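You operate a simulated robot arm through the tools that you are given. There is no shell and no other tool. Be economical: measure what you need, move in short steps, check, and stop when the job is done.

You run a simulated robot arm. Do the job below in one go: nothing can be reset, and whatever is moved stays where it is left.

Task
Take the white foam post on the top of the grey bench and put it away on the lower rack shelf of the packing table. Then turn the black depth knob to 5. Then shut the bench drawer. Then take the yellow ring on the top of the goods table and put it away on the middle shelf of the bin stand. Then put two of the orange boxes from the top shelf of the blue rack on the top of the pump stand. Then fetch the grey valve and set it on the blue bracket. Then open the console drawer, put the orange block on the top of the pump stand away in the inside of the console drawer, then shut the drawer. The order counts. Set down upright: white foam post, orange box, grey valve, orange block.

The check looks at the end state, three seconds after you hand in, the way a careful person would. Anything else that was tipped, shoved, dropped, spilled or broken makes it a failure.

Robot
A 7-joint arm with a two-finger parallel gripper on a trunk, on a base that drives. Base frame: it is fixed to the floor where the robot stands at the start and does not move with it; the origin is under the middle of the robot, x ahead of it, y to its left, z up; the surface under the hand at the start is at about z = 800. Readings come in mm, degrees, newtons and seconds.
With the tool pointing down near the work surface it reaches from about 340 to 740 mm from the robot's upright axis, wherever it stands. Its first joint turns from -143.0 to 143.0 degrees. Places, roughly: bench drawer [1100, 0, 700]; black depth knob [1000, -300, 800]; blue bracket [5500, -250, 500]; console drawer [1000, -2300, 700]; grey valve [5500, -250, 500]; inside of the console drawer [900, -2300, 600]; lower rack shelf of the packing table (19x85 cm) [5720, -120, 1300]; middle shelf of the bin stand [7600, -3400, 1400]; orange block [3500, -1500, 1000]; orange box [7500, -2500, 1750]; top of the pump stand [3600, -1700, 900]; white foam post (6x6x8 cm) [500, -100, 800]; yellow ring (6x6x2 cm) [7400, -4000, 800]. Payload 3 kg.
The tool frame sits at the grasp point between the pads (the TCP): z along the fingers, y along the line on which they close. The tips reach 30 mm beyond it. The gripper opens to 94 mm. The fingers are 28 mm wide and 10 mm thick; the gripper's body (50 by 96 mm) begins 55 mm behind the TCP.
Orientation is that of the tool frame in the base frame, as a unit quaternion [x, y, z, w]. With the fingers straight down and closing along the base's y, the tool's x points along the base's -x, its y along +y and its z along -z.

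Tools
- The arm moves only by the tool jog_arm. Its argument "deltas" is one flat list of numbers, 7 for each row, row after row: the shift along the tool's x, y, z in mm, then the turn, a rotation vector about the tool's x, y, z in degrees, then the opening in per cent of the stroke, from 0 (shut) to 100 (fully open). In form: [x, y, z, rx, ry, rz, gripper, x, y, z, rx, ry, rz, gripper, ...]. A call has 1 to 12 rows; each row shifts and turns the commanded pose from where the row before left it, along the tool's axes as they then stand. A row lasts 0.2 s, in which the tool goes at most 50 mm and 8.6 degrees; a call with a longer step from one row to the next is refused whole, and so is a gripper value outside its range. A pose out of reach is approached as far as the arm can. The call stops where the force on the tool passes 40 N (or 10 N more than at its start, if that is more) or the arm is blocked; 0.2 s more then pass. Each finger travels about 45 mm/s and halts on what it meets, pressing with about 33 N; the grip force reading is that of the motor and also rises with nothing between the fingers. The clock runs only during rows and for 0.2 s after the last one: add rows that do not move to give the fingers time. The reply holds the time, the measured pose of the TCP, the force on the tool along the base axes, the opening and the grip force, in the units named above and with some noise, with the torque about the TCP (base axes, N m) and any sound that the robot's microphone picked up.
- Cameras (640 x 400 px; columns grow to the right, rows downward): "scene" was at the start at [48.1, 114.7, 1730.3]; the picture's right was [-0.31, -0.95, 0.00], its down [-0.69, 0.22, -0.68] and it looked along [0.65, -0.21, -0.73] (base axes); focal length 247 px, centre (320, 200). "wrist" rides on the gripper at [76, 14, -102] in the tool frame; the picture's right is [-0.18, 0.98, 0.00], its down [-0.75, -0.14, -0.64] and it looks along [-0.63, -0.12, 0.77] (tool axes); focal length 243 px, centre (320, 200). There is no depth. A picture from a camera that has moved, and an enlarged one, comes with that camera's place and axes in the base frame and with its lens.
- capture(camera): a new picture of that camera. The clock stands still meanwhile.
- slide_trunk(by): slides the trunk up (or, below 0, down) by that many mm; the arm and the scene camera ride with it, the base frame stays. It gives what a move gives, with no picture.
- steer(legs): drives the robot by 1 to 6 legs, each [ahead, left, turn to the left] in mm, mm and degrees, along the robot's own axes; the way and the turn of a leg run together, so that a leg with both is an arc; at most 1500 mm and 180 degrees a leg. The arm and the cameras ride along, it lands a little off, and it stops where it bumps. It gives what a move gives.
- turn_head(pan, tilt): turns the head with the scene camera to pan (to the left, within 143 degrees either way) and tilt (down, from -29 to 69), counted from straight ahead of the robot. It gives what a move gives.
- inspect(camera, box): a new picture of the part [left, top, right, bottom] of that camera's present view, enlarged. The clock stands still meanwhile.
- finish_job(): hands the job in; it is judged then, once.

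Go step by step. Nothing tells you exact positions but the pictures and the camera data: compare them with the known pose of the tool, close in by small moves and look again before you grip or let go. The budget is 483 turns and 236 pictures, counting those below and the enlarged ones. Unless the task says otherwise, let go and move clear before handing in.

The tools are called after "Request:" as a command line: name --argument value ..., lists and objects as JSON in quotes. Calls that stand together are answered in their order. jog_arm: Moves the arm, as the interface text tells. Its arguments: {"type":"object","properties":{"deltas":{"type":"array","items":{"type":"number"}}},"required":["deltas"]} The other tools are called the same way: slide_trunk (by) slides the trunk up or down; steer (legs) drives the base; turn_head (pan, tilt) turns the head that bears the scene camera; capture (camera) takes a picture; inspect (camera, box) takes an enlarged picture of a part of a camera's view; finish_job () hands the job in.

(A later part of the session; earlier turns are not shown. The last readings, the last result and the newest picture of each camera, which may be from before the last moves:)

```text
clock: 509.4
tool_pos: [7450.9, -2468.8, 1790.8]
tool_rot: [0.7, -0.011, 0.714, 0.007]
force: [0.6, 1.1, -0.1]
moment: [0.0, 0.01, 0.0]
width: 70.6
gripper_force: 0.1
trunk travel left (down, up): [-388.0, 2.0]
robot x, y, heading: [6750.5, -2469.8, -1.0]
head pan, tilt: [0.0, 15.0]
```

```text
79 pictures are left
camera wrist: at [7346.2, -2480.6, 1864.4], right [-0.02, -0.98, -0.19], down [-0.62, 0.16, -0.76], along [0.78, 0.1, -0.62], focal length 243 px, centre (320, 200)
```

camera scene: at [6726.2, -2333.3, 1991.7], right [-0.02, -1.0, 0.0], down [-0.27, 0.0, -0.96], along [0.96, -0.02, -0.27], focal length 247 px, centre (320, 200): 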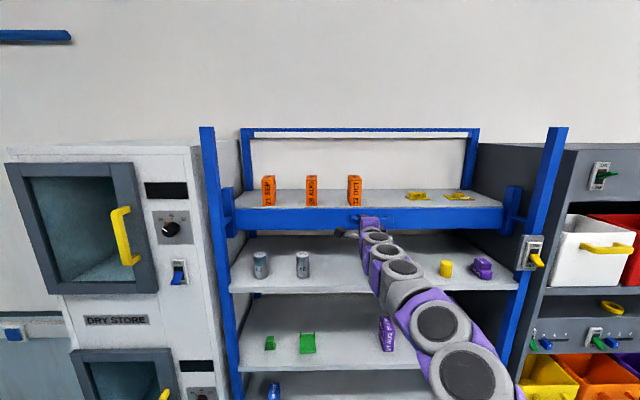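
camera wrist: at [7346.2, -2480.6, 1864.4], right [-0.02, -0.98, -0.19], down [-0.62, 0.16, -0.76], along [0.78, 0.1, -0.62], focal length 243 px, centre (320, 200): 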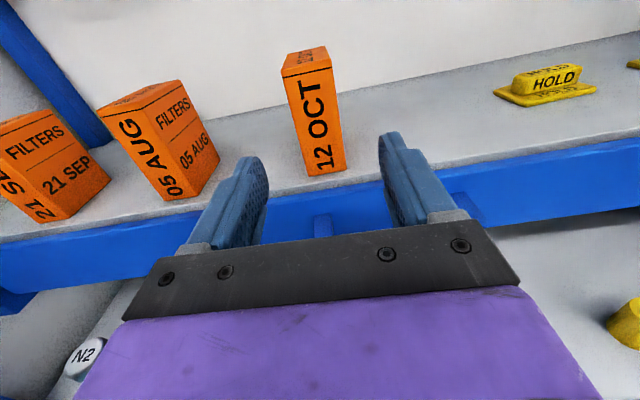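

Nicely aligned. I'll advance 95 mm and close.

Request:
jog_arm --deltas '[0, 0, 32, 0, 0, 0, 75, 0, 0, 32, 0, 0, 0, 75, 0, 0, 30, 0, 0, 0, 75, 0, 0, 0, 0, 0, 0, 75]'

Request:
capture --camera "wrist"

```text
clock: 510.4
tool_pos: [7543.4, -2469.0, 1795.5]
tool_rot: [0.699, -0.01, 0.715, 0.007]
force: [0.9, -0.4, -0.1]
moment: [-0.02, 0.02, 0.0]
width: 70.6
gripper_force: 0.0
trunk travel left (down, up): [-388.0, 2.0]
robot x, y, heading: [6747.6, -2471.3, -1.1]
head pan, tilt: [0.0, 15.0]
```

```text
78 pictures are left
camera wrist: at [7437.5, -2479.8, 1868.2], right [-0.02, -0.98, -0.19], down [-0.62, 0.16, -0.77], along [0.78, 0.1, -0.61], focal length 243 px, centre (320, 200)
```

wrist: 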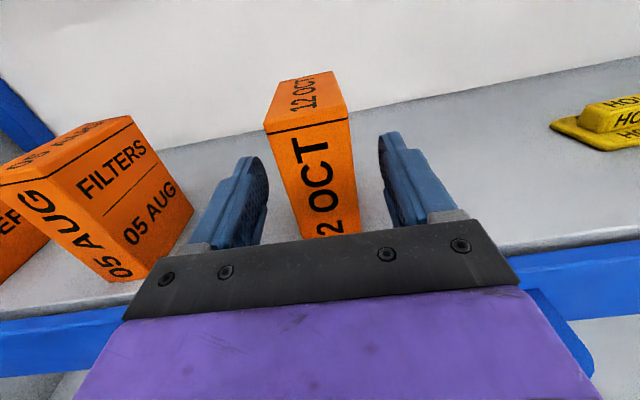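

The front face is at about 7533 and the box is deep, so I'll go 30 mm deeper before gripping.

Request:
steer --legs '[[30, 0, 0]]'

Request:
jog_arm --deltas '[0, 0, 0, 0, 0, 0, 55, 0, 0, 0, 0, 0, 0, 40, 0, 0, 0, 0, 0, 0, 35, 0, 0, 0, 0, 0, 0, 35, 0, 0, 0, 0, 0, 0, 35]'

Request:
capture --camera "wrist"

```text
clock: 511.3
tool_pos: [7569.8, -2468.5, 1794.5]
tool_rot: [0.7, -0.01, 0.714, 0.007]
force: [0.2, -0.3, 0.4]
moment: [0.0, -0.01, -0.01]
width: 70.6
gripper_force: 0.1
trunk travel left (down, up): [-388.0, 2.0]
robot x, y, heading: [6773.8, -2471.5, -0.8]
head pan, tilt: [0.0, 15.0]
```

```text
clock: 512.5
tool_pos: [7569.8, -2468.0, 1795.8]
tool_rot: [0.699, -0.009, 0.715, 0.007]
force: [3.1, 0.5, 14.7]
moment: [-0.06, 0.0, -0.03]
width: 41.9
gripper_force: 33.1
trunk travel left (down, up): [-388.0, 2.0]
robot x, y, heading: [6778.0, -2472.1, -0.8]
head pan, tilt: [0.0, 15.0]
```

```text
77 pictures are left
camera wrist: at [7465.9, -2480.9, 1869.3], right [-0.02, -0.98, -0.19], down [-0.62, 0.16, -0.77], along [0.78, 0.1, -0.61], focal length 243 px, centre (320, 200)
```

wrist: 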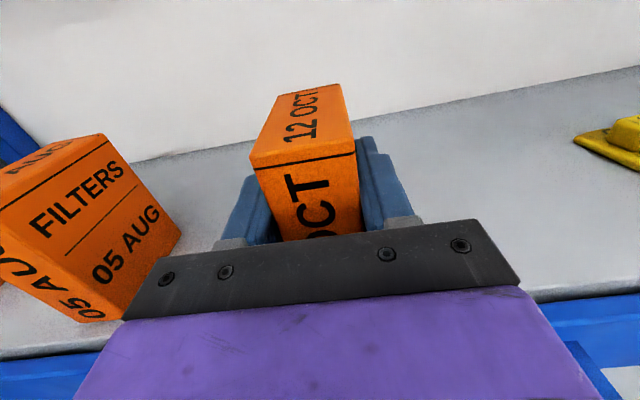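

Gripped at 41.9 mm. I'll lift 25 mm and back out by driving.

Request:
jog_arm --deltas '[10, 0, 0, 0, 0, 0, 35, 15, 0, 0, 0, 0, 0, 35, 0, 0, 0, 0, 0, 0, 35]'

Request:
steer --legs '[[-300, 0, 0]]'

Request:
capture --camera "wrist"

```text
clock: 513.3
tool_pos: [7574.0, -2468.8, 1818.4]
tool_rot: [0.701, -0.01, 0.713, 0.008]
force: [0.3, 0.8, -0.8]
moment: [0.01, 0.01, 0.0]
width: 41.8
gripper_force: 32.9
trunk travel left (down, up): [-388.0, 2.0]
robot x, y, heading: [6776.1, -2470.9, -0.9]
head pan, tilt: [0.0, 15.0]
```

```text
clock: 515.3
tool_pos: [7271.8, -2465.5, 1820.0]
tool_rot: [0.7, -0.01, 0.714, 0.009]
force: [-0.4, 0.2, -2.4]
moment: [-0.01, 0.01, -0.02]
width: 41.5
gripper_force: 33.1
trunk travel left (down, up): [-388.0, 2.0]
robot x, y, heading: [6477.5, -2464.8, -1.3]
head pan, tilt: [0.0, 15.0]
```

```text
76 pictures are left
camera wrist: at [7167.3, -2477.0, 1894.4], right [-0.02, -0.98, -0.19], down [-0.62, 0.16, -0.77], along [0.78, 0.1, -0.62], focal length 243 px, centre (320, 200)
```

wrist: 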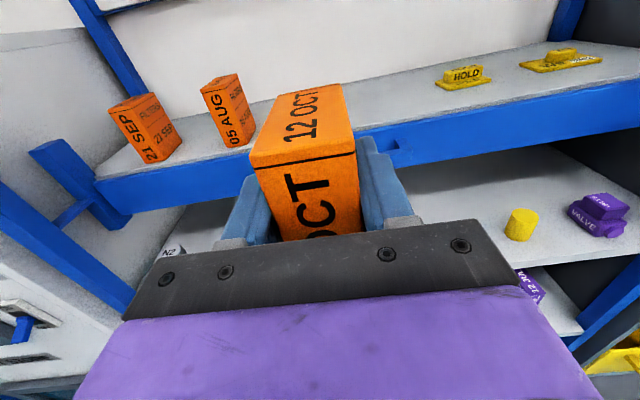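

Got the OCT box. I'll retract and lower, then turn left and drive to the pump stand.

Request:
jog_arm --deltas '[0, 0, -45, 0, 0, 0, 35, 0, 0, -45, 0, 0, 0, 35, 0, 0, -30, 0, 0, 0, 35, 0, 0, 0, 0, 0, 0, 35]'

Request:
slide_trunk --by -320

Request:
steer --legs '[[0, 0, 90], [600, 0, 0], [0, 0, 90], [1000, 0, 0]]'

Request:
turn_head --pan 0 --tilt 30

Request:
capture --camera "scene"

```text
clock: 516.3
tool_pos: [7148.3, -2463.1, 1821.1]
tool_rot: [0.7, -0.011, 0.714, 0.009]
force: [0.5, 0.0, -0.8]
moment: [0.02, 0.01, 0.02]
width: 41.7
gripper_force: 33.2
trunk travel left (down, up): [-388.0, 2.0]
robot x, y, heading: [6477.0, -2463.3, -1.2]
head pan, tilt: [0.0, 15.0]
```

```text
clock: 519.5
tool_pos: [7148.3, -2462.6, 1501.9]
tool_rot: [0.699, -0.012, 0.715, 0.01]
force: [-0.1, 0.6, -2.0]
moment: [0.0, -0.02, -0.03]
width: 41.8
gripper_force: 32.6
trunk travel left (down, up): [-68.0, 322.0]
robot x, y, heading: [6479.1, -2466.3, -1.3]
head pan, tilt: [0.0, 15.0]
```

```text
clock: 535.3
tool_pos: [4818.5, -1902.9, 1502.1]
tool_rot: [-0.002, -0.699, 0.001, 0.715]
force: [-0.4, -0.2, -1.7]
moment: [-0.02, 0.02, -0.02]
width: 42.0
gripper_force: 32.9
trunk travel left (down, up): [-68.0, 322.0]
robot x, y, heading: [5488.5, -1876.4, -179.6]
head pan, tilt: [0.0, 15.0]
```

```text
clock: 536.1
tool_pos: [4821.7, -1902.3, 1502.2]
tool_rot: [-0.002, -0.699, 0.001, 0.715]
force: [0.3, 0.3, -2.1]
moment: [0.01, -0.03, 0.0]
width: 41.9
gripper_force: 33.8
trunk travel left (down, up): [-68.0, 322.0]
robot x, y, heading: [5488.6, -1879.6, -179.5]
head pan, tilt: [0.0, 30.0]
```

```text
75 pictures are left
camera scene: at [5424.4, -2022.6, 1648.4], right [-0.01, 1.0, 0.0], down [0.5, 0.0, -0.87], along [-0.87, -0.01, -0.5], focal length 247 px, centre (320, 200)
```

scene: 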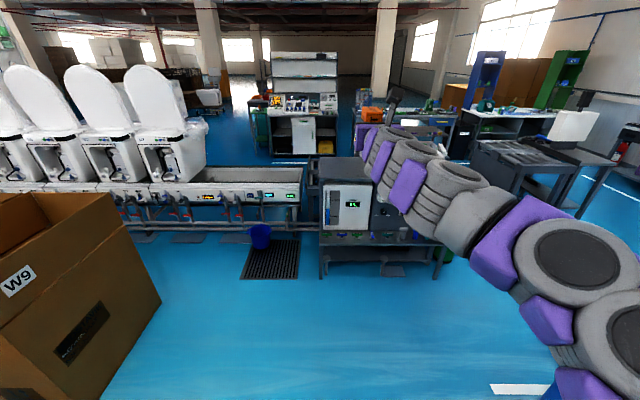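

The pump stand spans y≈-2030 to -1020 with its front at x≈3890. I'll move closer and view its top.

Request:
steer --legs '[[700, 0, 0]]'

Request:
turn_head --pan 0 --tilt 40

Request:
capture --camera "wrist"

Request:
capture --camera "scene"

```text
clock: 539.9
tool_pos: [4124.2, -1924.3, 1501.3]
tool_rot: [0.005, -0.7, 0.007, 0.714]
force: [-0.2, -0.4, -1.7]
moment: [0.01, -0.02, 0.0]
width: 41.9
gripper_force: 33.0
trunk travel left (down, up): [-68.0, 322.0]
robot x, y, heading: [4793.5, -1888.8, -178.6]
head pan, tilt: [0.0, 30.0]
```

```text
clock: 540.6
tool_pos: [4125.4, -1925.5, 1501.2]
tool_rot: [0.005, -0.699, 0.007, 0.715]
force: [-0.3, -0.2, -1.5]
moment: [0.02, -0.01, 0.0]
width: 41.9
gripper_force: 33.5
trunk travel left (down, up): [-68.0, 322.0]
robot x, y, heading: [4790.9, -1888.6, -178.6]
head pan, tilt: [0.0, 40.0]
```

```text
74 pictures are left
camera wrist: at [4230.0, -1909.1, 1574.8], right [-0.02, 0.98, -0.19], down [0.63, -0.13, -0.77], along [-0.78, -0.13, -0.61], focal length 243 px, centre (320, 200)
```

wrist: 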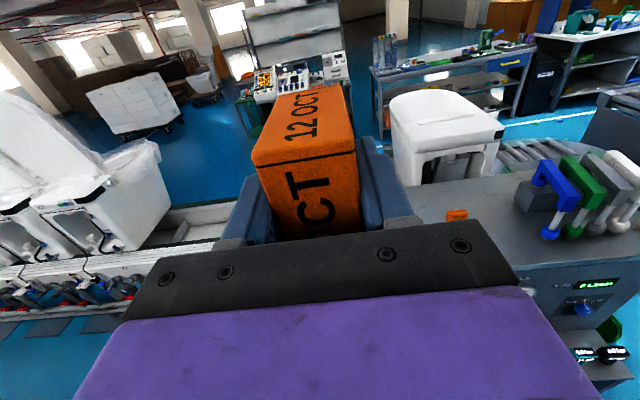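

```text
73 pictures are left
camera scene: at [4736.2, -2035.3, 1633.1], right [-0.03, 1.0, 0.0], down [0.64, 0.02, -0.77], along [-0.76, -0.02, -0.64], focal length 247 px, centre (320, 200)
```

scene: 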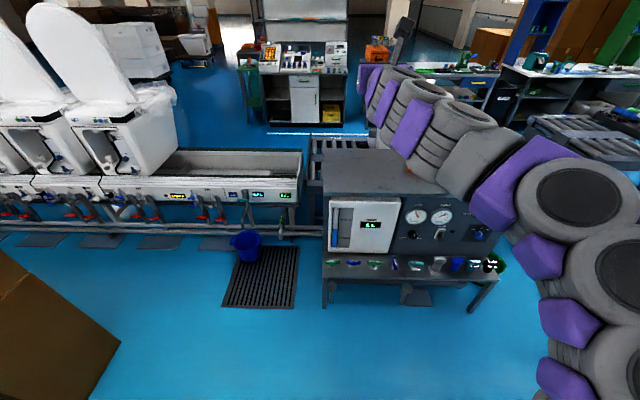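

The stand's top is clear on its left part, the orange block sits at about [3570,-1547], and valves are on the right. I'll lower the arm in front and place this box near the front-left, at y≈-1925.

Request:
slide_trunk --by -60

Request:
jog_arm --deltas '[-45, 0, 0, 0, 0, 0, 35, -45, 0, 0, 0, 0, 0, 35, -45, 0, 0, 0, 0, 0, 35, -45, 0, 0, 0, 0, 0, 35, -45, 0, 0, 0, 0, 0, 35, -45, 0, 0, 0, 0, 0, 35, -45, 0, 0, 0, 0, 0, 35, -45, 0, 0, 0, 0, 0, 35, -45, 0, 0, 0, 0, 0, 35, 0, 0, 0, 0, 0, 0, 35]'

Request:
capture --camera "wrist"

```text
clock: 541.6
tool_pos: [4127.0, -1925.9, 1442.3]
tool_rot: [0.004, -0.699, 0.007, 0.715]
force: [-0.1, 0.1, -1.3]
moment: [0.0, 0.0, 0.01]
width: 41.7
gripper_force: 32.8
trunk travel left (down, up): [-8.0, 382.0]
robot x, y, heading: [4793.3, -1890.7, -178.4]
head pan, tilt: [0.0, 40.0]
```

```text
clock: 543.8
tool_pos: [4117.4, -1925.6, 1039.8]
tool_rot: [0.004, -0.699, 0.007, 0.715]
force: [0.1, 0.2, -1.6]
moment: [0.0, -0.01, -0.04]
width: 41.7
gripper_force: 32.5
trunk travel left (down, up): [-8.0, 382.0]
robot x, y, heading: [4793.0, -1890.0, -178.5]
head pan, tilt: [0.0, 40.0]
```

```text
72 pictures are left
camera wrist: at [4220.9, -1910.6, 1112.1], right [-0.02, 0.98, -0.19], down [0.63, -0.13, -0.77], along [-0.78, -0.13, -0.61], focal length 243 px, centre (320, 200)
```

wrist: 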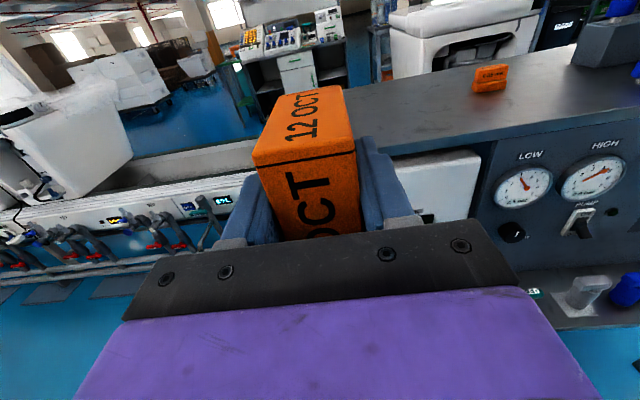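

The stand's front edge is at x≈3846. I'll shift a little right, lower to just above top height and drive in.

Request:
jog_arm --deltas '[-25, 22, 0, 0, 0, 0, 35, -25, 22, 0, 0, 0, 0, 35, -18, 0, 0, 0, 0, 0, 35, 0, 0, 0, 0, 0, 0, 35]'

Request:
steer --legs '[[250, 0, 0]]'

Request:
capture --camera "wrist"

```text
clock: 544.8
tool_pos: [4115.9, -1882.9, 969.3]
tool_rot: [0.004, -0.699, 0.007, 0.715]
force: [0.4, -0.9, -1.5]
moment: [0.02, -0.02, 0.0]
width: 41.8
gripper_force: 33.0
trunk travel left (down, up): [-8.0, 382.0]
robot x, y, heading: [4795.4, -1889.0, -178.6]
head pan, tilt: [0.0, 40.0]
```

```text
clock: 546.6
tool_pos: [3863.6, -1890.1, 970.3]
tool_rot: [0.005, -0.699, 0.008, 0.715]
force: [0.4, 0.5, -1.7]
moment: [0.01, 0.0, 0.0]
width: 41.9
gripper_force: 32.8
trunk travel left (down, up): [-8.0, 382.0]
robot x, y, heading: [4542.8, -1897.3, -178.6]
head pan, tilt: [0.0, 40.0]
```

```text
71 pictures are left
camera wrist: at [3967.3, -1873.5, 1042.2], right [-0.02, 0.98, -0.19], down [0.63, -0.13, -0.77], along [-0.78, -0.13, -0.61], focal length 243 px, centre (320, 200)
```

wrist: 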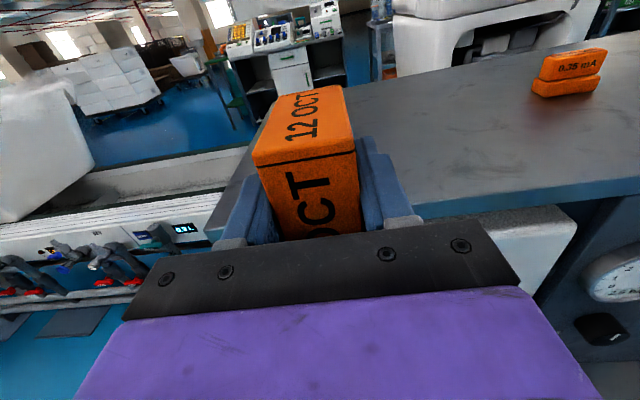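

Request:
steer --legs '[[140, 0, 0]]'

Request:
jog_arm --deltas '[-8, 0, 0, 0, 0, 0, 35, -6, 0, 0, 0, 0, 0, 35, -3, 0, 0, 0, 0, 0, 35, -2, 0, 0, 0, 0, 0, 35, 0, 0, 0, 0, 0, 0, 35]'

Request:
capture --camera "wrist"

```text
clock: 548.0
tool_pos: [3725.7, -1892.7, 970.0]
tool_rot: [0.005, -0.698, 0.008, 0.716]
force: [-0.5, -0.1, -1.6]
moment: [0.02, -0.02, 0.0]
width: 41.8
gripper_force: 32.5
trunk travel left (down, up): [-8.0, 382.0]
robot x, y, heading: [4402.5, -1903.3, -178.5]
head pan, tilt: [0.0, 40.0]
```

```text
clock: 549.2
tool_pos: [3726.1, -1893.1, 952.7]
tool_rot: [0.005, -0.698, 0.008, 0.716]
force: [-0.4, -0.2, -1.7]
moment: [0.02, 0.0, 0.03]
width: 42.1
gripper_force: 33.4
trunk travel left (down, up): [-8.0, 382.0]
robot x, y, heading: [4398.7, -1901.6, -178.9]
head pan, tilt: [0.0, 40.0]
```

```text
70 pictures are left
camera wrist: at [3830.4, -1876.8, 1025.1], right [-0.02, 0.98, -0.19], down [0.62, -0.13, -0.77], along [-0.78, -0.13, -0.61], focal length 243 px, centre (320, 200)
```

wrist: 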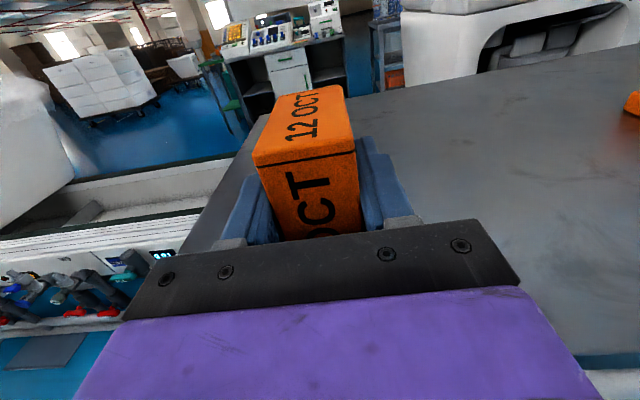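

Request:
jog_arm --deltas '[-2, 0, 0, 0, 0, 0, 35, -2, 0, 0, 0, 0, 0, 35, -2, 0, 0, 0, 0, 0, 35, 0, 0, 0, 0, 0, 0, 35]'

Request:
jog_arm --deltas '[-2, 0, 0, 0, 0, 0, 35, -2, 0, 0, 0, 0, 0, 35, 0, 0, 0, 0, 0, 0, 35]'

```text
clock: 550.2
tool_pos: [3725.7, -1894.2, 947.7]
tool_rot: [0.004, -0.698, 0.007, 0.716]
force: [-0.9, -0.8, -1.4]
moment: [0.05, -0.04, 0.01]
width: 42.0
gripper_force: 33.1
trunk travel left (down, up): [-8.0, 382.0]
robot x, y, heading: [4397.2, -1900.7, -178.5]
head pan, tilt: [0.0, 40.0]
```

```text
clock: 551.0
tool_pos: [3726.4, -1894.0, 943.0]
tool_rot: [0.005, -0.698, 0.008, 0.716]
force: [0.0, 0.0, -1.5]
moment: [0.01, -0.06, -0.03]
width: 42.0
gripper_force: 32.5
trunk travel left (down, up): [-8.0, 382.0]
robot x, y, heading: [4402.7, -1899.5, -178.5]
head pan, tilt: [0.0, 40.0]
```

Request:
jog_arm --deltas '[-2, 0, 0, 0, 0, 0, 35, -2, 0, 0, 0, 0, 0, 35, -2, 0, 0, 0, 0, 0, 35, 0, 0, 0, 0, 0, 0, 35]'

Request:
jog_arm --deltas '[-2, 0, 0, 0, 0, 0, 35, -2, 0, 0, 0, 0, 0, 35, -2, 0, 0, 0, 0, 0, 35, 0, 0, 0, 0, 0, 0, 35]'

Request:
capture --camera "wrist"

```text
clock: 552.0
tool_pos: [3725.6, -1894.1, 938.6]
tool_rot: [0.005, -0.697, 0.007, 0.717]
force: [-1.2, -0.2, 8.5]
moment: [0.17, 0.23, 0.05]
width: 41.8
gripper_force: 33.3
trunk travel left (down, up): [-8.0, 382.0]
robot x, y, heading: [4403.2, -1899.1, -178.7]
head pan, tilt: [0.0, 40.0]
```

```text
clock: 553.0
tool_pos: [3727.4, -1893.8, 934.4]
tool_rot: [0.005, -0.696, 0.008, 0.718]
force: [-4.4, 0.1, 29.8]
moment: [0.1, -0.26, 0.03]
width: 42.2
gripper_force: 32.8
trunk travel left (down, up): [-8.0, 382.0]
robot x, y, heading: [4400.6, -1904.0, -178.5]
head pan, tilt: [0.0, 40.0]
```

```text
69 pictures are left
camera wrist: at [3831.4, -1877.1, 1004.6], right [-0.02, 0.98, -0.19], down [0.62, -0.13, -0.77], along [-0.78, -0.13, -0.61], focal length 243 px, centre (320, 200)
```

wrist: 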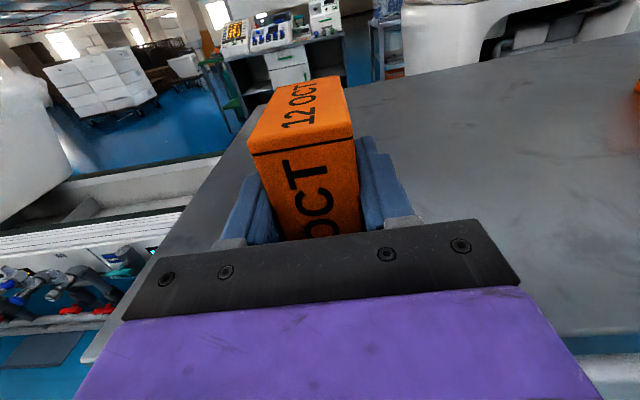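

Box seated on the top. I'll ease off, open and back out.

Request:
jog_arm --deltas '[3, 0, 0, 0, 0, 0, 35, 0, 0, 0, 0, 0, 0, 50, 0, 0, 0, 0, 0, 0, 65, 0, 0, 0, 0, 0, 0, 72, 0, 0, 0, 0, 0, 0, 72, 0, 0, -30, 0, 0, 0, 72]'

Request:
steer --legs '[[-300, 0, 0]]'

Request:
capture --camera "wrist"

```text
clock: 554.4
tool_pos: [3755.4, -1895.3, 935.4]
tool_rot: [0.004, -0.698, 0.007, 0.716]
force: [0.2, 0.5, -1.0]
moment: [-0.02, -0.02, -0.01]
width: 67.7
gripper_force: 0.1
trunk travel left (down, up): [-8.0, 382.0]
robot x, y, heading: [4403.3, -1901.0, -178.6]
head pan, tilt: [0.0, 40.0]
```

```text
clock: 556.4
tool_pos: [4056.2, -1886.3, 933.3]
tool_rot: [0.005, -0.698, 0.007, 0.716]
force: [0.1, 0.2, 0.9]
moment: [0.01, 0.01, 0.03]
width: 67.6
gripper_force: 0.0
trunk travel left (down, up): [-8.0, 382.0]
robot x, y, heading: [4707.6, -1894.7, -178.6]
head pan, tilt: [0.0, 40.0]
```

```text
68 pictures are left
camera wrist: at [4160.6, -1870.5, 1006.3], right [-0.02, 0.98, -0.19], down [0.62, -0.13, -0.77], along [-0.78, -0.13, -0.61], focal length 243 px, centre (320, 200)
```

wrist: 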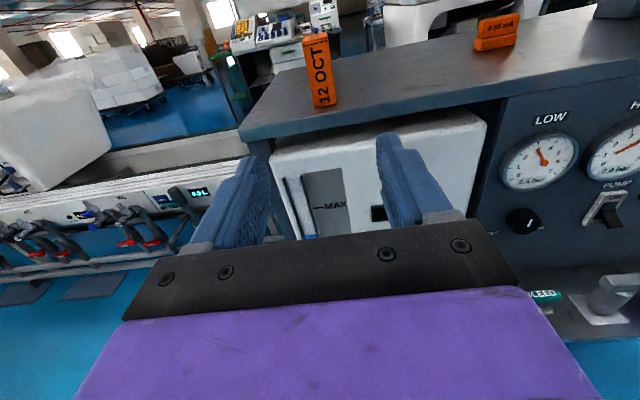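

The first box stands upright. I'll go back for the AUG box and raise up on the way.

Request:
steer --legs '[[0, 0, 178.6], [1450, -150, 0], [380, -290, 0]]'

Request:
slide_trunk --by 380

Request:
jog_arm --deltas '[45, 0, 0, 0, 0, 0, 75, 45, 0, 0, 0, 0, 0, 75, 45, 0, 0, 0, 0, 0, 75, 45, 0, 0, 0, 0, 0, 75, 45, 0, 0, 0, 0, 0, 75, 45, 0, 0, 0, 0, 0, 75, 45, 0, 0, 0, 0, 0, 75, 45, 0, 0, 0, 0, 0, 75, 45, 0, 0, 0, 0, 0, 75, 45, 0, 0, 0, 0, 0, 75, 30, 0, 0, 0, 0, 0, 75]'

Request:
capture --camera "wrist"

```text
clock: 573.4
tool_pos: [7166.9, -2264.3, 935.0]
tool_rot: [0.698, 0.01, 0.716, -0.011]
force: [-0.3, -0.3, -0.5]
moment: [0.01, -0.02, -0.02]
width: 67.9
gripper_force: 0.1
trunk travel left (down, up): [-8.0, 382.0]
robot x, y, heading: [6524.6, -2270.2, 2.5]
head pan, tilt: [0.0, 40.0]
```

```text
clock: 577.0
tool_pos: [7166.7, -2266.9, 1315.9]
tool_rot: [0.697, 0.01, 0.717, -0.013]
force: [-0.5, 0.2, -0.3]
moment: [-0.01, 0.0, 0.0]
width: 67.7
gripper_force: 0.1
trunk travel left (down, up): [-388.0, 2.0]
robot x, y, heading: [6522.0, -2270.8, 2.6]
head pan, tilt: [0.0, 40.0]
```

```text
clock: 579.5
tool_pos: [7152.5, -2268.0, 1794.6]
tool_rot: [0.696, 0.01, 0.717, -0.013]
force: [-0.4, 0.1, 0.4]
moment: [0.05, 0.01, 0.0]
width: 70.2
gripper_force: 0.0
trunk travel left (down, up): [-388.0, 2.0]
robot x, y, heading: [6524.7, -2268.8, 2.8]
head pan, tilt: [0.0, 40.0]
```

```text
67 pictures are left
camera wrist: at [7048.7, -2286.0, 1865.8], right [0.04, -0.98, -0.19], down [-0.62, 0.12, -0.77], along [0.78, 0.15, -0.61], focal length 243 px, centre (320, 200)
```

wrist: 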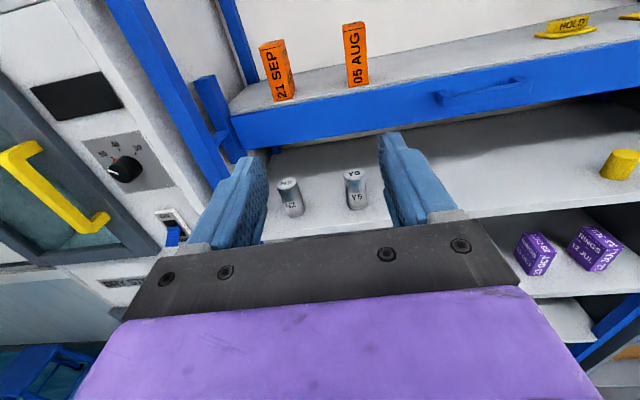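

Request:
steer --legs '[[180, -15, -2.2]]'

Request:
capture --camera "wrist"

```text
clock: 581.0
tool_pos: [7332.9, -2299.0, 1791.5]
tool_rot: [0.698, -0.003, 0.716, 0.002]
force: [0.3, -0.6, -0.8]
moment: [-0.02, -0.01, 0.01]
width: 70.4
gripper_force: 0.1
trunk travel left (down, up): [-388.0, 2.0]
robot x, y, heading: [6702.9, -2281.5, 0.1]
head pan, tilt: [0.0, 40.0]
```

```text
66 pictures are left
camera wrist: at [7228.1, -2313.4, 1864.6], right [0.0, -0.98, -0.19], down [-0.62, 0.15, -0.77], along [0.78, 0.11, -0.61], focal length 243 px, centre (320, 200)
```

wrist: 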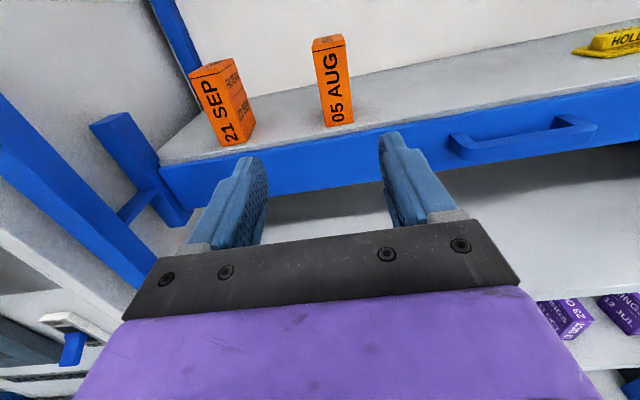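

Request:
jog_arm --deltas '[3, 17, 0, 0, 0, 0, 75, 0, 0, 0, 0, 0, 0, 75]'

Request:
steer --legs '[[150, 0, 0]]'

Request:
capture --camera "wrist"

```text
clock: 581.5
tool_pos: [7332.7, -2323.2, 1794.3]
tool_rot: [0.697, -0.004, 0.717, 0.001]
force: [0.2, 0.9, 0.4]
moment: [-0.02, 0.0, 0.01]
width: 70.4
gripper_force: 0.1
trunk travel left (down, up): [-388.0, 2.0]
robot x, y, heading: [6702.9, -2281.1, 0.3]
head pan, tilt: [0.0, 40.0]
```

```text
clock: 582.9
tool_pos: [7481.1, -2321.0, 1794.9]
tool_rot: [0.697, -0.005, 0.717, 0.003]
force: [0.5, 0.8, -0.1]
moment: [-0.01, 0.0, -0.03]
width: 70.5
gripper_force: 0.2
trunk travel left (down, up): [-388.0, 2.0]
robot x, y, heading: [6849.5, -2279.5, -0.5]
head pan, tilt: [0.0, 40.0]
```

```text
65 pictures are left
camera wrist: at [7376.3, -2334.1, 1867.5], right [0.0, -0.98, -0.19], down [-0.62, 0.15, -0.77], along [0.78, 0.11, -0.61], focal length 243 px, centre (320, 200)
```

wrist: 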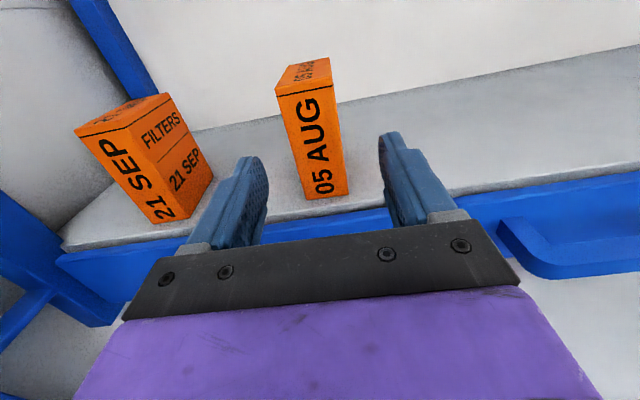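

Request:
jog_arm --deltas '[0, 0, 30, 0, 0, 0, 75, 0, 0, 30, 0, 0, 0, 75, 0, 0, 30, 0, 0, 0, 75, 0, 0, 0, 0, 0, 0, 60, 0, 0, 0, 0, 0, 0, 45, 0, 0, 0, 0, 0, 0, 35, 0, 0, 0, 0, 0, 0, 35, 0, 0, 0, 0, 0, 0, 35]'

Request:
capture --camera "wrist"

```text
clock: 584.7
tool_pos: [7569.5, -2320.6, 1798.6]
tool_rot: [0.698, -0.004, 0.717, 0.003]
force: [1.6, 1.4, 7.8]
moment: [-0.12, -0.06, 0.03]
width: 42.1
gripper_force: 33.2
trunk travel left (down, up): [-388.0, 2.0]
robot x, y, heading: [6849.7, -2277.4, -0.2]
head pan, tilt: [0.0, 40.0]
```

```text
64 pictures are left
camera wrist: at [7464.8, -2334.6, 1870.9], right [0.0, -0.98, -0.19], down [-0.62, 0.15, -0.77], along [0.79, 0.11, -0.61], focal length 243 px, centre (320, 200)
```

wrist: 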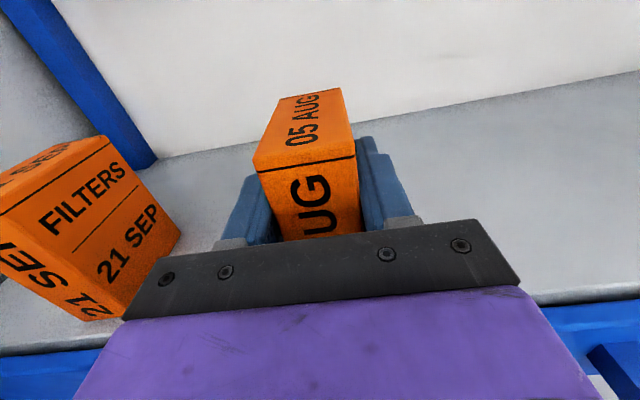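

Gripped. I'll lift, back out and carry it to the pump stand.

Request:
jog_arm --deltas '[10, 0, 0, 0, 0, 0, 35, 15, 0, 0, 0, 0, 0, 35, 0, 0, 0, 0, 0, 0, 35]'

Request:
steer --legs '[[-370, 0, 0]]'

Request:
jog_arm --deltas '[0, 0, -40, 0, 0, 0, 35, 0, 0, -20, 0, 0, 0, 35, 0, 0, 0, 0, 0, 0, 35]'

Request:
slide_trunk --by -380

Request:
steer --legs '[[0, 0, 90], [500, 0, 0], [0, 0, 90], [1450, 0, 0]]'

```text
clock: 585.5
tool_pos: [7571.0, -2321.9, 1822.7]
tool_rot: [0.698, -0.004, 0.716, 0.002]
force: [0.7, -0.2, -0.6]
moment: [-0.03, 0.02, 0.01]
width: 41.8
gripper_force: 33.4
trunk travel left (down, up): [-388.0, 2.0]
robot x, y, heading: [6850.5, -2278.2, -0.1]
head pan, tilt: [0.0, 40.0]
```

```text
clock: 587.9
tool_pos: [7197.6, -2327.5, 1822.4]
tool_rot: [0.698, -0.007, 0.716, 0.005]
force: [0.1, 0.1, -1.2]
moment: [0.0, 0.08, -0.01]
width: 42.0
gripper_force: 33.4
trunk travel left (down, up): [-388.0, 2.0]
robot x, y, heading: [6480.2, -2277.0, -0.7]
head pan, tilt: [0.0, 40.0]
```

```text
clock: 588.7
tool_pos: [7137.8, -2327.0, 1823.1]
tool_rot: [0.697, -0.008, 0.717, 0.006]
force: [-0.4, -0.6, -1.8]
moment: [-0.02, -0.04, -0.02]
width: 42.0
gripper_force: 33.1
trunk travel left (down, up): [-388.0, 2.0]
robot x, y, heading: [6479.0, -2280.5, -0.5]
head pan, tilt: [0.0, 40.0]
```

```text
clock: 592.4
tool_pos: [7135.8, -2327.2, 1443.4]
tool_rot: [0.697, -0.008, 0.717, 0.006]
force: [0.1, 0.1, -0.9]
moment: [-0.02, 0.04, -0.03]
width: 41.8
gripper_force: 33.0
trunk travel left (down, up): [-8.0, 382.0]
robot x, y, heading: [6479.2, -2281.2, -0.4]
head pan, tilt: [0.0, 40.0]
```

```text
clock: 609.8
tool_pos: [4360.2, -1751.0, 1443.9]
tool_rot: [0.001, -0.697, 0.004, 0.717]
force: [-0.3, 0.8, -1.4]
moment: [-0.01, -0.02, 0.0]
width: 42.1
gripper_force: 32.7
trunk travel left (down, up): [-8.0, 382.0]
robot x, y, heading: [5017.7, -1785.5, -179.3]
head pan, tilt: [0.0, 40.0]
```

Request:
jog_arm --deltas '[-43, 0, 0, 0, 0, 0, 35, -43, 0, 0, 0, 0, 0, 35, -43, 0, 0, 0, 0, 0, 35, -43, 0, 0, 0, 0, 0, 35, -43, 0, 0, 0, 0, 0, 35, -43, 0, 0, 0, 0, 0, 35, -43, 0, 0, 0, 0, 0, 35, -43, 0, 0, 0, 0, 0, 35, -43, 0, 0, 0, 0, 0, 35, -43, 0, 0, 0, 0, 0, 35, -40, 0, 0, 0, 0, 0, 35]'

Request:
steer --legs '[[450, 20, 0]]'

Request:
capture --camera "wrist"

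```text
clock: 612.2
tool_pos: [4347.2, -1753.5, 971.6]
tool_rot: [0.0, -0.696, 0.003, 0.718]
force: [0.0, -0.5, -0.6]
moment: [-0.03, 0.01, 0.02]
width: 41.9
gripper_force: 32.7
trunk travel left (down, up): [-8.0, 382.0]
robot x, y, heading: [5019.7, -1785.6, -179.5]
head pan, tilt: [0.0, 40.0]
```

```text
clock: 614.9
tool_pos: [3902.9, -1785.3, 973.3]
tool_rot: [0.003, -0.697, 0.005, 0.718]
force: [0.1, -0.6, -0.7]
moment: [0.0, 0.0, -0.01]
width: 41.8
gripper_force: 33.3
trunk travel left (down, up): [-8.0, 382.0]
robot x, y, heading: [4572.2, -1812.9, -179.0]
head pan, tilt: [0.0, 40.0]
```

```text
63 pictures are left
camera wrist: at [4007.6, -1769.7, 1044.9], right [-0.02, 0.98, -0.19], down [0.62, -0.14, -0.77], along [-0.78, -0.13, -0.61], focal length 243 px, centre (320, 200)
```

wrist: 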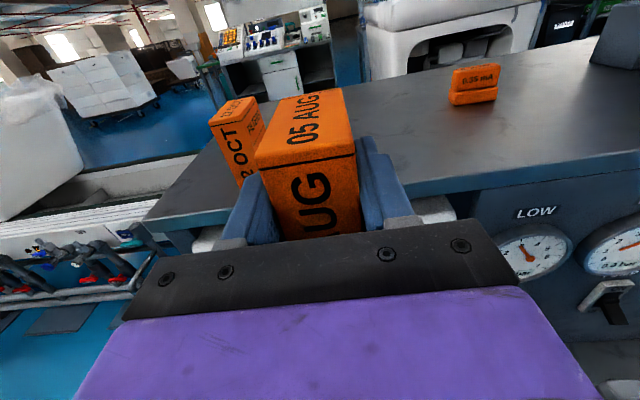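

Request:
jog_arm --deltas '[0, 15, 0, 0, 0, 0, 35, 0, 0, 0, 0, 0, 0, 35]'

Request:
steer --legs '[[178, 0, 0]]'

Request:
jog_arm --deltas '[-10, 0, 0, 0, 0, 0, 35, -8, 0, 0, 0, 0, 0, 35, -5, 0, 0, 0, 0, 0, 35, -3, 0, 0, 0, 0, 0, 35, -2, 0, 0, 0, 0, 0, 35, 0, 0, 0, 0, 0, 0, 35]'

Request:
capture --camera "wrist"

```text
clock: 615.5
tool_pos: [3904.5, -1771.2, 974.2]
tool_rot: [0.003, -0.696, 0.006, 0.718]
force: [0.3, 0.4, -1.1]
moment: [-0.02, -0.04, -0.01]
width: 41.8
gripper_force: 32.5
trunk travel left (down, up): [-8.0, 382.0]
robot x, y, heading: [4575.8, -1813.7, -178.8]
head pan, tilt: [0.0, 40.0]
```

```text
clock: 617.0
tool_pos: [3726.3, -1776.3, 974.4]
tool_rot: [0.004, -0.696, 0.007, 0.718]
force: [0.4, -0.4, -1.4]
moment: [-0.01, -0.03, -0.01]
width: 41.8
gripper_force: 33.2
trunk travel left (down, up): [-8.0, 382.0]
robot x, y, heading: [4396.8, -1815.2, -178.5]
head pan, tilt: [0.0, 40.0]
```

```text
clock: 618.4
tool_pos: [3726.0, -1774.4, 948.1]
tool_rot: [0.003, -0.696, 0.005, 0.718]
force: [0.7, 0.4, -1.5]
moment: [-0.01, -0.06, 0.01]
width: 41.9
gripper_force: 33.0
trunk travel left (down, up): [-8.0, 382.0]
robot x, y, heading: [4397.6, -1811.8, -178.9]
head pan, tilt: [0.0, 40.0]
```

```text
62 pictures are left
camera wrist: at [3830.9, -1759.5, 1018.7], right [-0.02, 0.98, -0.19], down [0.62, -0.14, -0.77], along [-0.78, -0.13, -0.61], focal length 243 px, centre (320, 200)
```

wrist: 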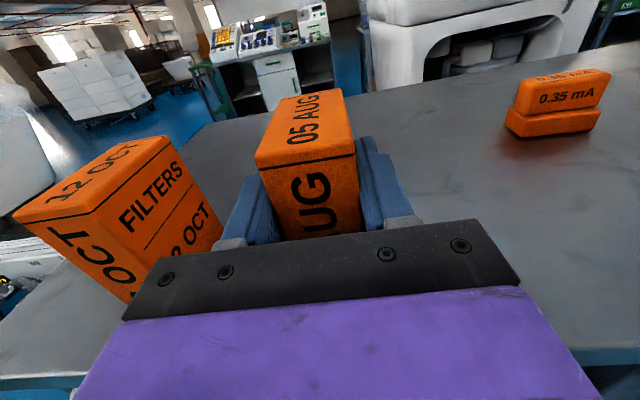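

Request:
jog_arm --deltas '[-2, 0, 0, 0, 0, 0, 35, -2, 0, 0, 0, 0, 0, 35, -2, 0, 0, 0, 0, 0, 35, 0, 0, 0, 0, 0, 0, 35]'

Request:
jog_arm --deltas '[-2, 0, 0, 0, 0, 0, 35, 0, 0, 0, 0, 0, 0, 35]'

```text
clock: 619.4
tool_pos: [3725.8, -1775.6, 941.4]
tool_rot: [0.004, -0.696, 0.006, 0.718]
force: [0.5, 0.2, -1.8]
moment: [0.0, -0.02, 0.03]
width: 41.9
gripper_force: 33.1
trunk travel left (down, up): [-8.0, 382.0]
robot x, y, heading: [4395.0, -1813.8, -178.8]
head pan, tilt: [0.0, 40.0]
```

```text
clock: 620.0
tool_pos: [3726.3, -1775.2, 940.1]
tool_rot: [0.003, -0.695, 0.006, 0.719]
force: [-2.1, 1.3, 6.1]
moment: [0.19, -0.06, 0.04]
width: 42.0
gripper_force: 33.0
trunk travel left (down, up): [-8.0, 382.0]
robot x, y, heading: [4401.6, -1818.8, -178.9]
head pan, tilt: [0.0, 40.0]
```

Touching. I'll release and back out.

Request:
jog_arm --deltas '[-1, 0, 0, 0, 0, 0, 35, 0, 0, 0, 0, 0, 0, 50, 0, 0, 0, 0, 0, 0, 65, 0, 0, 0, 0, 0, 0, 72, 0, 0, 0, 0, 0, 0, 72, 0, 0, -30, 0, 0, 0, 72]'

Request:
steer --legs '[[-300, 0, 0]]'

Request:
capture --camera "wrist"

```text
clock: 621.4
tool_pos: [3755.3, -1774.9, 938.1]
tool_rot: [0.003, -0.695, 0.006, 0.719]
force: [-1.1, 0.7, -1.0]
moment: [0.01, 0.01, 0.02]
width: 67.5
gripper_force: 0.0
trunk travel left (down, up): [-8.0, 382.0]
robot x, y, heading: [4398.0, -1817.4, -178.5]
head pan, tilt: [0.0, 40.0]
```

```text
clock: 623.4
tool_pos: [4059.5, -1767.1, 936.7]
tool_rot: [0.003, -0.696, 0.005, 0.718]
force: [-0.3, 0.6, 0.0]
moment: [0.02, -0.03, 0.01]
width: 67.7
gripper_force: 0.1
trunk travel left (down, up): [-8.0, 382.0]
robot x, y, heading: [4699.3, -1806.8, -179.0]
head pan, tilt: [0.0, 40.0]
```

```text
61 pictures are left
camera wrist: at [4164.0, -1751.9, 1009.3], right [-0.01, 0.98, -0.19], down [0.62, -0.14, -0.77], along [-0.79, -0.13, -0.61], focal length 243 px, centre (320, 200)
```

wrist: 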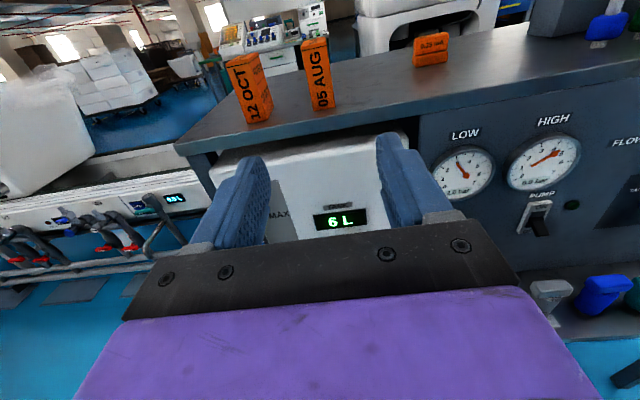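

Both orange boxes are upright on the pump stand. Next the grey valve: I'll drive behind the packing table again to look at the under-shelf closely.

Request:
steer --legs '[[0, 0, 179], [1450, 0, 0], [570, 0, 0], [0, 0, 90], [1400, 0, 0], [0, 0, 90]]'

Request:
turn_head --pan 12 --tilt 50

Request:
capture --camera "scene"

```text
clock: 640.8
tool_pos: [7334.0, -1644.8, 938.9]
tool_rot: [0.696, 0.026, 0.717, -0.032]
force: [-21.5, -1.3, 4.6]
moment: [-0.21, 0.13, -0.93]
width: 67.0
gripper_force: 0.1
trunk travel left (down, up): [-8.0, 382.0]
robot x, y, heading: [6690.7, -1649.7, 5.0]
head pan, tilt: [0.0, 40.0]
stopped in leg 3: the force on the tool passed its limit at 210 N (the readings are from after the stop); the commanded pose is now the measured one
```

```text
clock: 641.5
tool_pos: [7334.1, -1644.5, 938.1]
tool_rot: [0.695, 0.027, 0.717, -0.033]
force: [-23.6, -2.1, 3.8]
moment: [-0.18, 0.18, -1.01]
width: 67.4
gripper_force: 0.0
trunk travel left (down, up): [-8.0, 382.0]
robot x, y, heading: [6701.2, -1653.0, 5.1]
head pan, tilt: [12.0, 50.0]
```

```text
60 pictures are left
camera scene: at [6723.8, -1492.8, 1559.1], right [0.3, -0.95, 0.0], down [-0.73, -0.23, -0.64], along [0.61, 0.19, -0.77], focal length 247 px, centre (320, 200)
```

scene: 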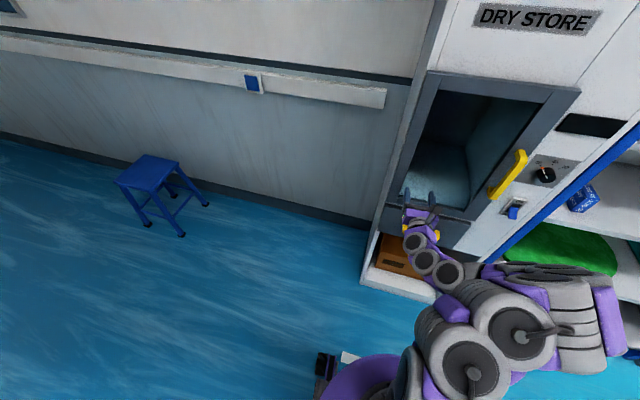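

I overshot: the arm was extended and the fingertips touched the dry-store cabinet. I'll back off gently and inspect.

Request:
jog_arm --deltas '[0, 0, -8, 0, 0, 0, 72, 0, 0, -15, 0, 0, 0, 72, 0, 0, 0, 0, 0, 0, 72]'

Request:
steer --legs '[[-250, 0, 0]]'

Request:
capture --camera "wrist"

```text
clock: 642.3
tool_pos: [7313.0, -1647.8, 936.8]
tool_rot: [0.697, 0.026, 0.716, -0.032]
force: [0.0, 0.3, 0.0]
moment: [-0.04, -0.01, 0.02]
width: 67.6
gripper_force: 0.0
trunk travel left (down, up): [-8.0, 382.0]
robot x, y, heading: [6698.5, -1646.8, 5.1]
head pan, tilt: [12.0, 50.0]
```

```text
clock: 644.1
tool_pos: [7057.4, -1671.4, 936.5]
tool_rot: [0.697, 0.026, 0.716, -0.032]
force: [-0.8, -0.1, 0.4]
moment: [0.06, 0.03, -0.05]
width: 67.7
gripper_force: 0.0
trunk travel left (down, up): [-8.0, 382.0]
robot x, y, heading: [6438.3, -1673.3, 5.3]
head pan, tilt: [12.0, 50.0]
```

```text
59 pictures are left
camera wrist: at [6953.7, -1694.8, 1008.4], right [0.08, -0.98, -0.19], down [-0.63, 0.1, -0.77], along [0.77, 0.19, -0.61], focal length 243 px, centre (320, 200)
```

wrist: 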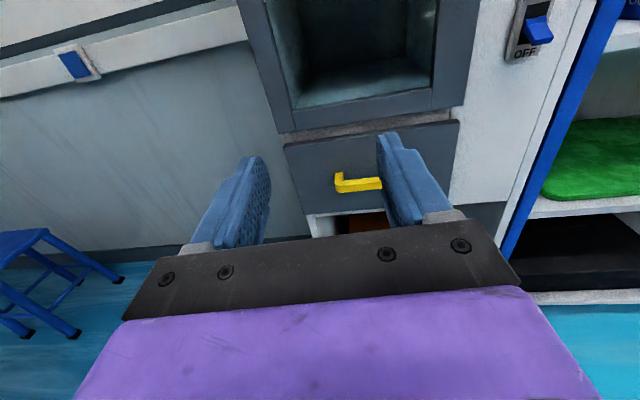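

The cabinet is unchanged. I'll proceed to the back of the packing table more carefully.

Request:
steer --legs '[[200, 0, 0], [0, 0, 84.7], [1430, 0, 0], [0, 0, 90]]'

Request:
turn_head --pan 15 --tilt 50

Request:
capture --camera "scene"

```text
clock: 660.0
tool_pos: [6031.7, -170.9, 937.4]
tool_rot: [-0.011, -0.696, -0.006, 0.718]
force: [0.3, -0.1, -0.8]
moment: [-0.04, 0.01, 0.01]
width: 67.7
gripper_force: 0.1
trunk travel left (down, up): [-8.0, 382.0]
robot x, y, heading: [6649.5, -229.0, 179.2]
head pan, tilt: [12.0, 50.0]
```

```text
clock: 660.6
tool_pos: [6033.4, -172.1, 938.7]
tool_rot: [-0.01, -0.696, -0.005, 0.718]
force: [0.0, 0.3, 0.9]
moment: [0.01, -0.03, 0.01]
width: 67.5
gripper_force: 0.1
trunk travel left (down, up): [-8.0, 382.0]
robot x, y, heading: [6645.7, -233.2, 179.2]
head pan, tilt: [15.0, 50.0]
```

```text
58 pictures are left
camera scene: at [6592.4, -393.2, 1559.0], right [-0.25, 0.97, 0.0], down [0.74, 0.19, -0.64], along [-0.62, -0.16, -0.77], focal length 247 px, centre (320, 200)
```

scene: 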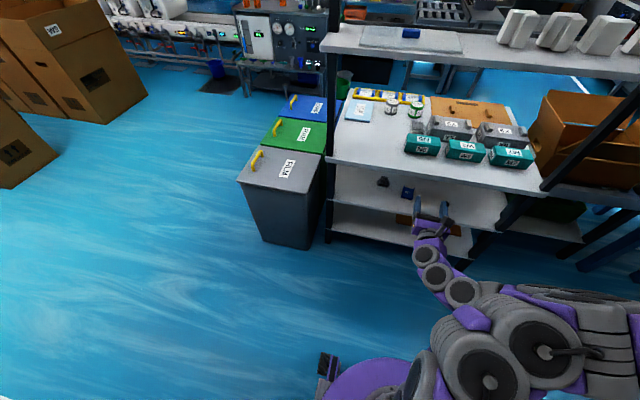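

Request:
inspect --camera "scene" --box '[360, 165, 430, 215]'

Request:
inspect --camera "wrist" --box '[180, 0, 480, 230]'

```text
8.00 times, centred on (395, 190) of scene
camera zoom: at [6592.4, -393.2, 1559.0], right [-0.25, 0.97, 0.0], down [0.74, 0.19, -0.64], along [-0.62, -0.16, -0.77], focal length 1979 px, centre (-280, 280)
```

zoom: 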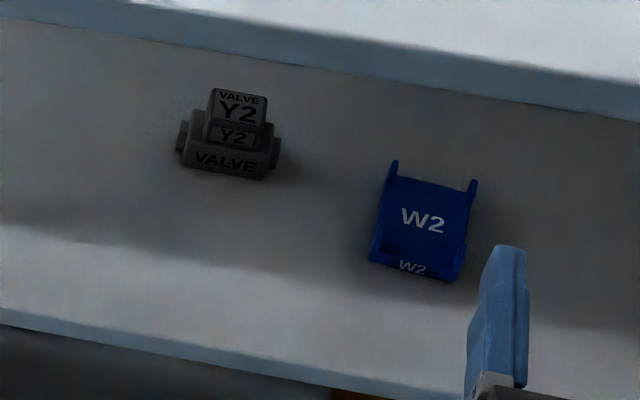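

```text
1.74 times, centred on (330, 115) of wrist
camera zoom: at [6137.9, -158.4, 1009.4], right [0.02, 0.98, -0.19], down [0.61, -0.16, -0.77], along [-0.79, -0.1, -0.61], focal length 422 px, centre (303, 348)
```

zoom: 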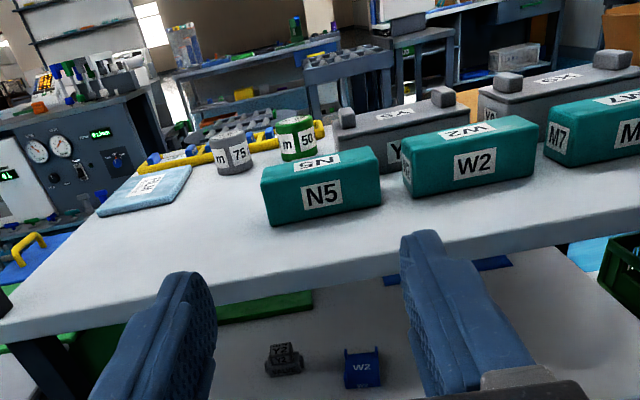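

I can see it clearly: the grey valve "Y2" (stepped block) at about [5530,-283], and the blue cradle bracket "W2" at about [5580,-146], both facing me. I'll pitch the gripper 30° down and lower it in front of the shelf.

Request:
jog_arm --deltas '[-30, 0, 0, 0, -8, 0, 72, -30, 0, 0, 0, -8, 0, 72, -30, 0, 0, 0, -8, 0, 72, -30, 0, 0, 0, -8, 0, 72, -34.6, 0, 20, 0, 0, 0, 72, -34.6, 0, 20, 0, 0, 0, 72, -34.6, 0, 20, 0, 0, 0, 72, -34.6, 0, 20, 0, 0, 0, 72, -34.6, 0, 20, 0, 0, 0, 72, 0, 0, 0, 0, 0, 0, 72]'

Request:
capture --camera "wrist"

```text
clock: 662.8
tool_pos: [6053.6, -174.7, 621.5]
tool_rot: [0.012, 0.866, 0.003, -0.499]
force: [-0.7, -0.8, 0.0]
moment: [0.03, 0.01, -0.01]
width: 68.1
gripper_force: 0.1
trunk travel left (down, up): [-8.0, 382.0]
robot x, y, heading: [6645.9, -233.8, 179.2]
head pan, tilt: [15.0, 50.0]
```

```text
55 pictures are left
camera wrist: at [6104.6, -160.8, 737.7], right [0.12, 0.98, -0.17], down [0.93, -0.17, -0.33], along [-0.35, -0.12, -0.93], focal length 243 px, centre (320, 200)
```

wrist: 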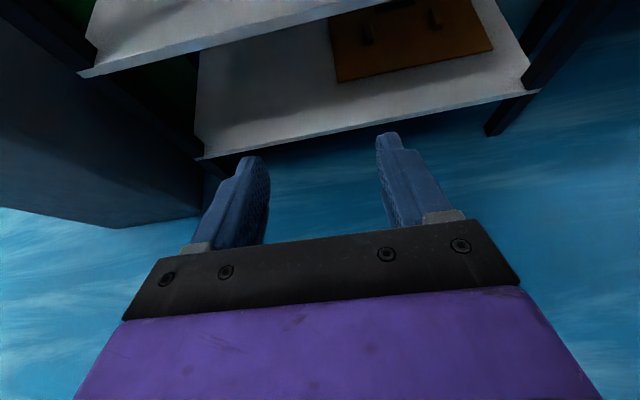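

The arm reaches low enough. I'll shift left and move in to view the valve closely.

Request:
steer --legs '[[270, 112, 0]]'

Request:
capture --camera "wrist"

```text
clock: 664.8
tool_pos: [5785.6, -282.5, 620.8]
tool_rot: [0.012, 0.867, 0.001, -0.499]
force: [0.9, -0.2, 0.4]
moment: [0.04, 0.02, 0.03]
width: 67.7
gripper_force: 0.2
trunk travel left (down, up): [-8.0, 382.0]
robot x, y, heading: [6375.0, -341.0, 179.5]
head pan, tilt: [15.0, 50.0]
```

```text
54 pictures are left
camera wrist: at [5836.3, -267.6, 737.6], right [0.11, 0.98, -0.17], down [0.93, -0.16, -0.33], along [-0.35, -0.12, -0.93], focal length 243 px, centre (320, 200)
```

wrist: 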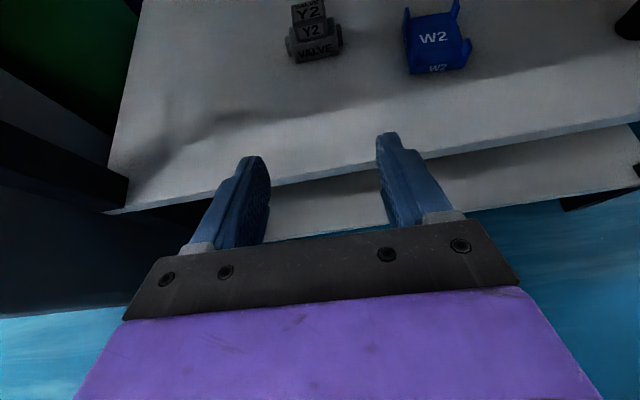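

Request:
inspect --camera "wrist" --box '[270, 0, 510, 100]'

```text
2.67 times, centred on (390, 50) of wrist
camera zoom: at [5836.3, -267.6, 737.6], right [0.11, 0.98, -0.17], down [0.93, -0.16, -0.33], along [-0.35, -0.12, -0.93], focal length 647 px, centre (133, 600)
```

zoom: 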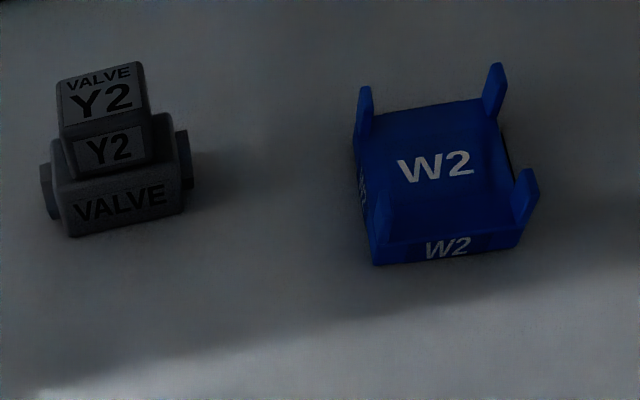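

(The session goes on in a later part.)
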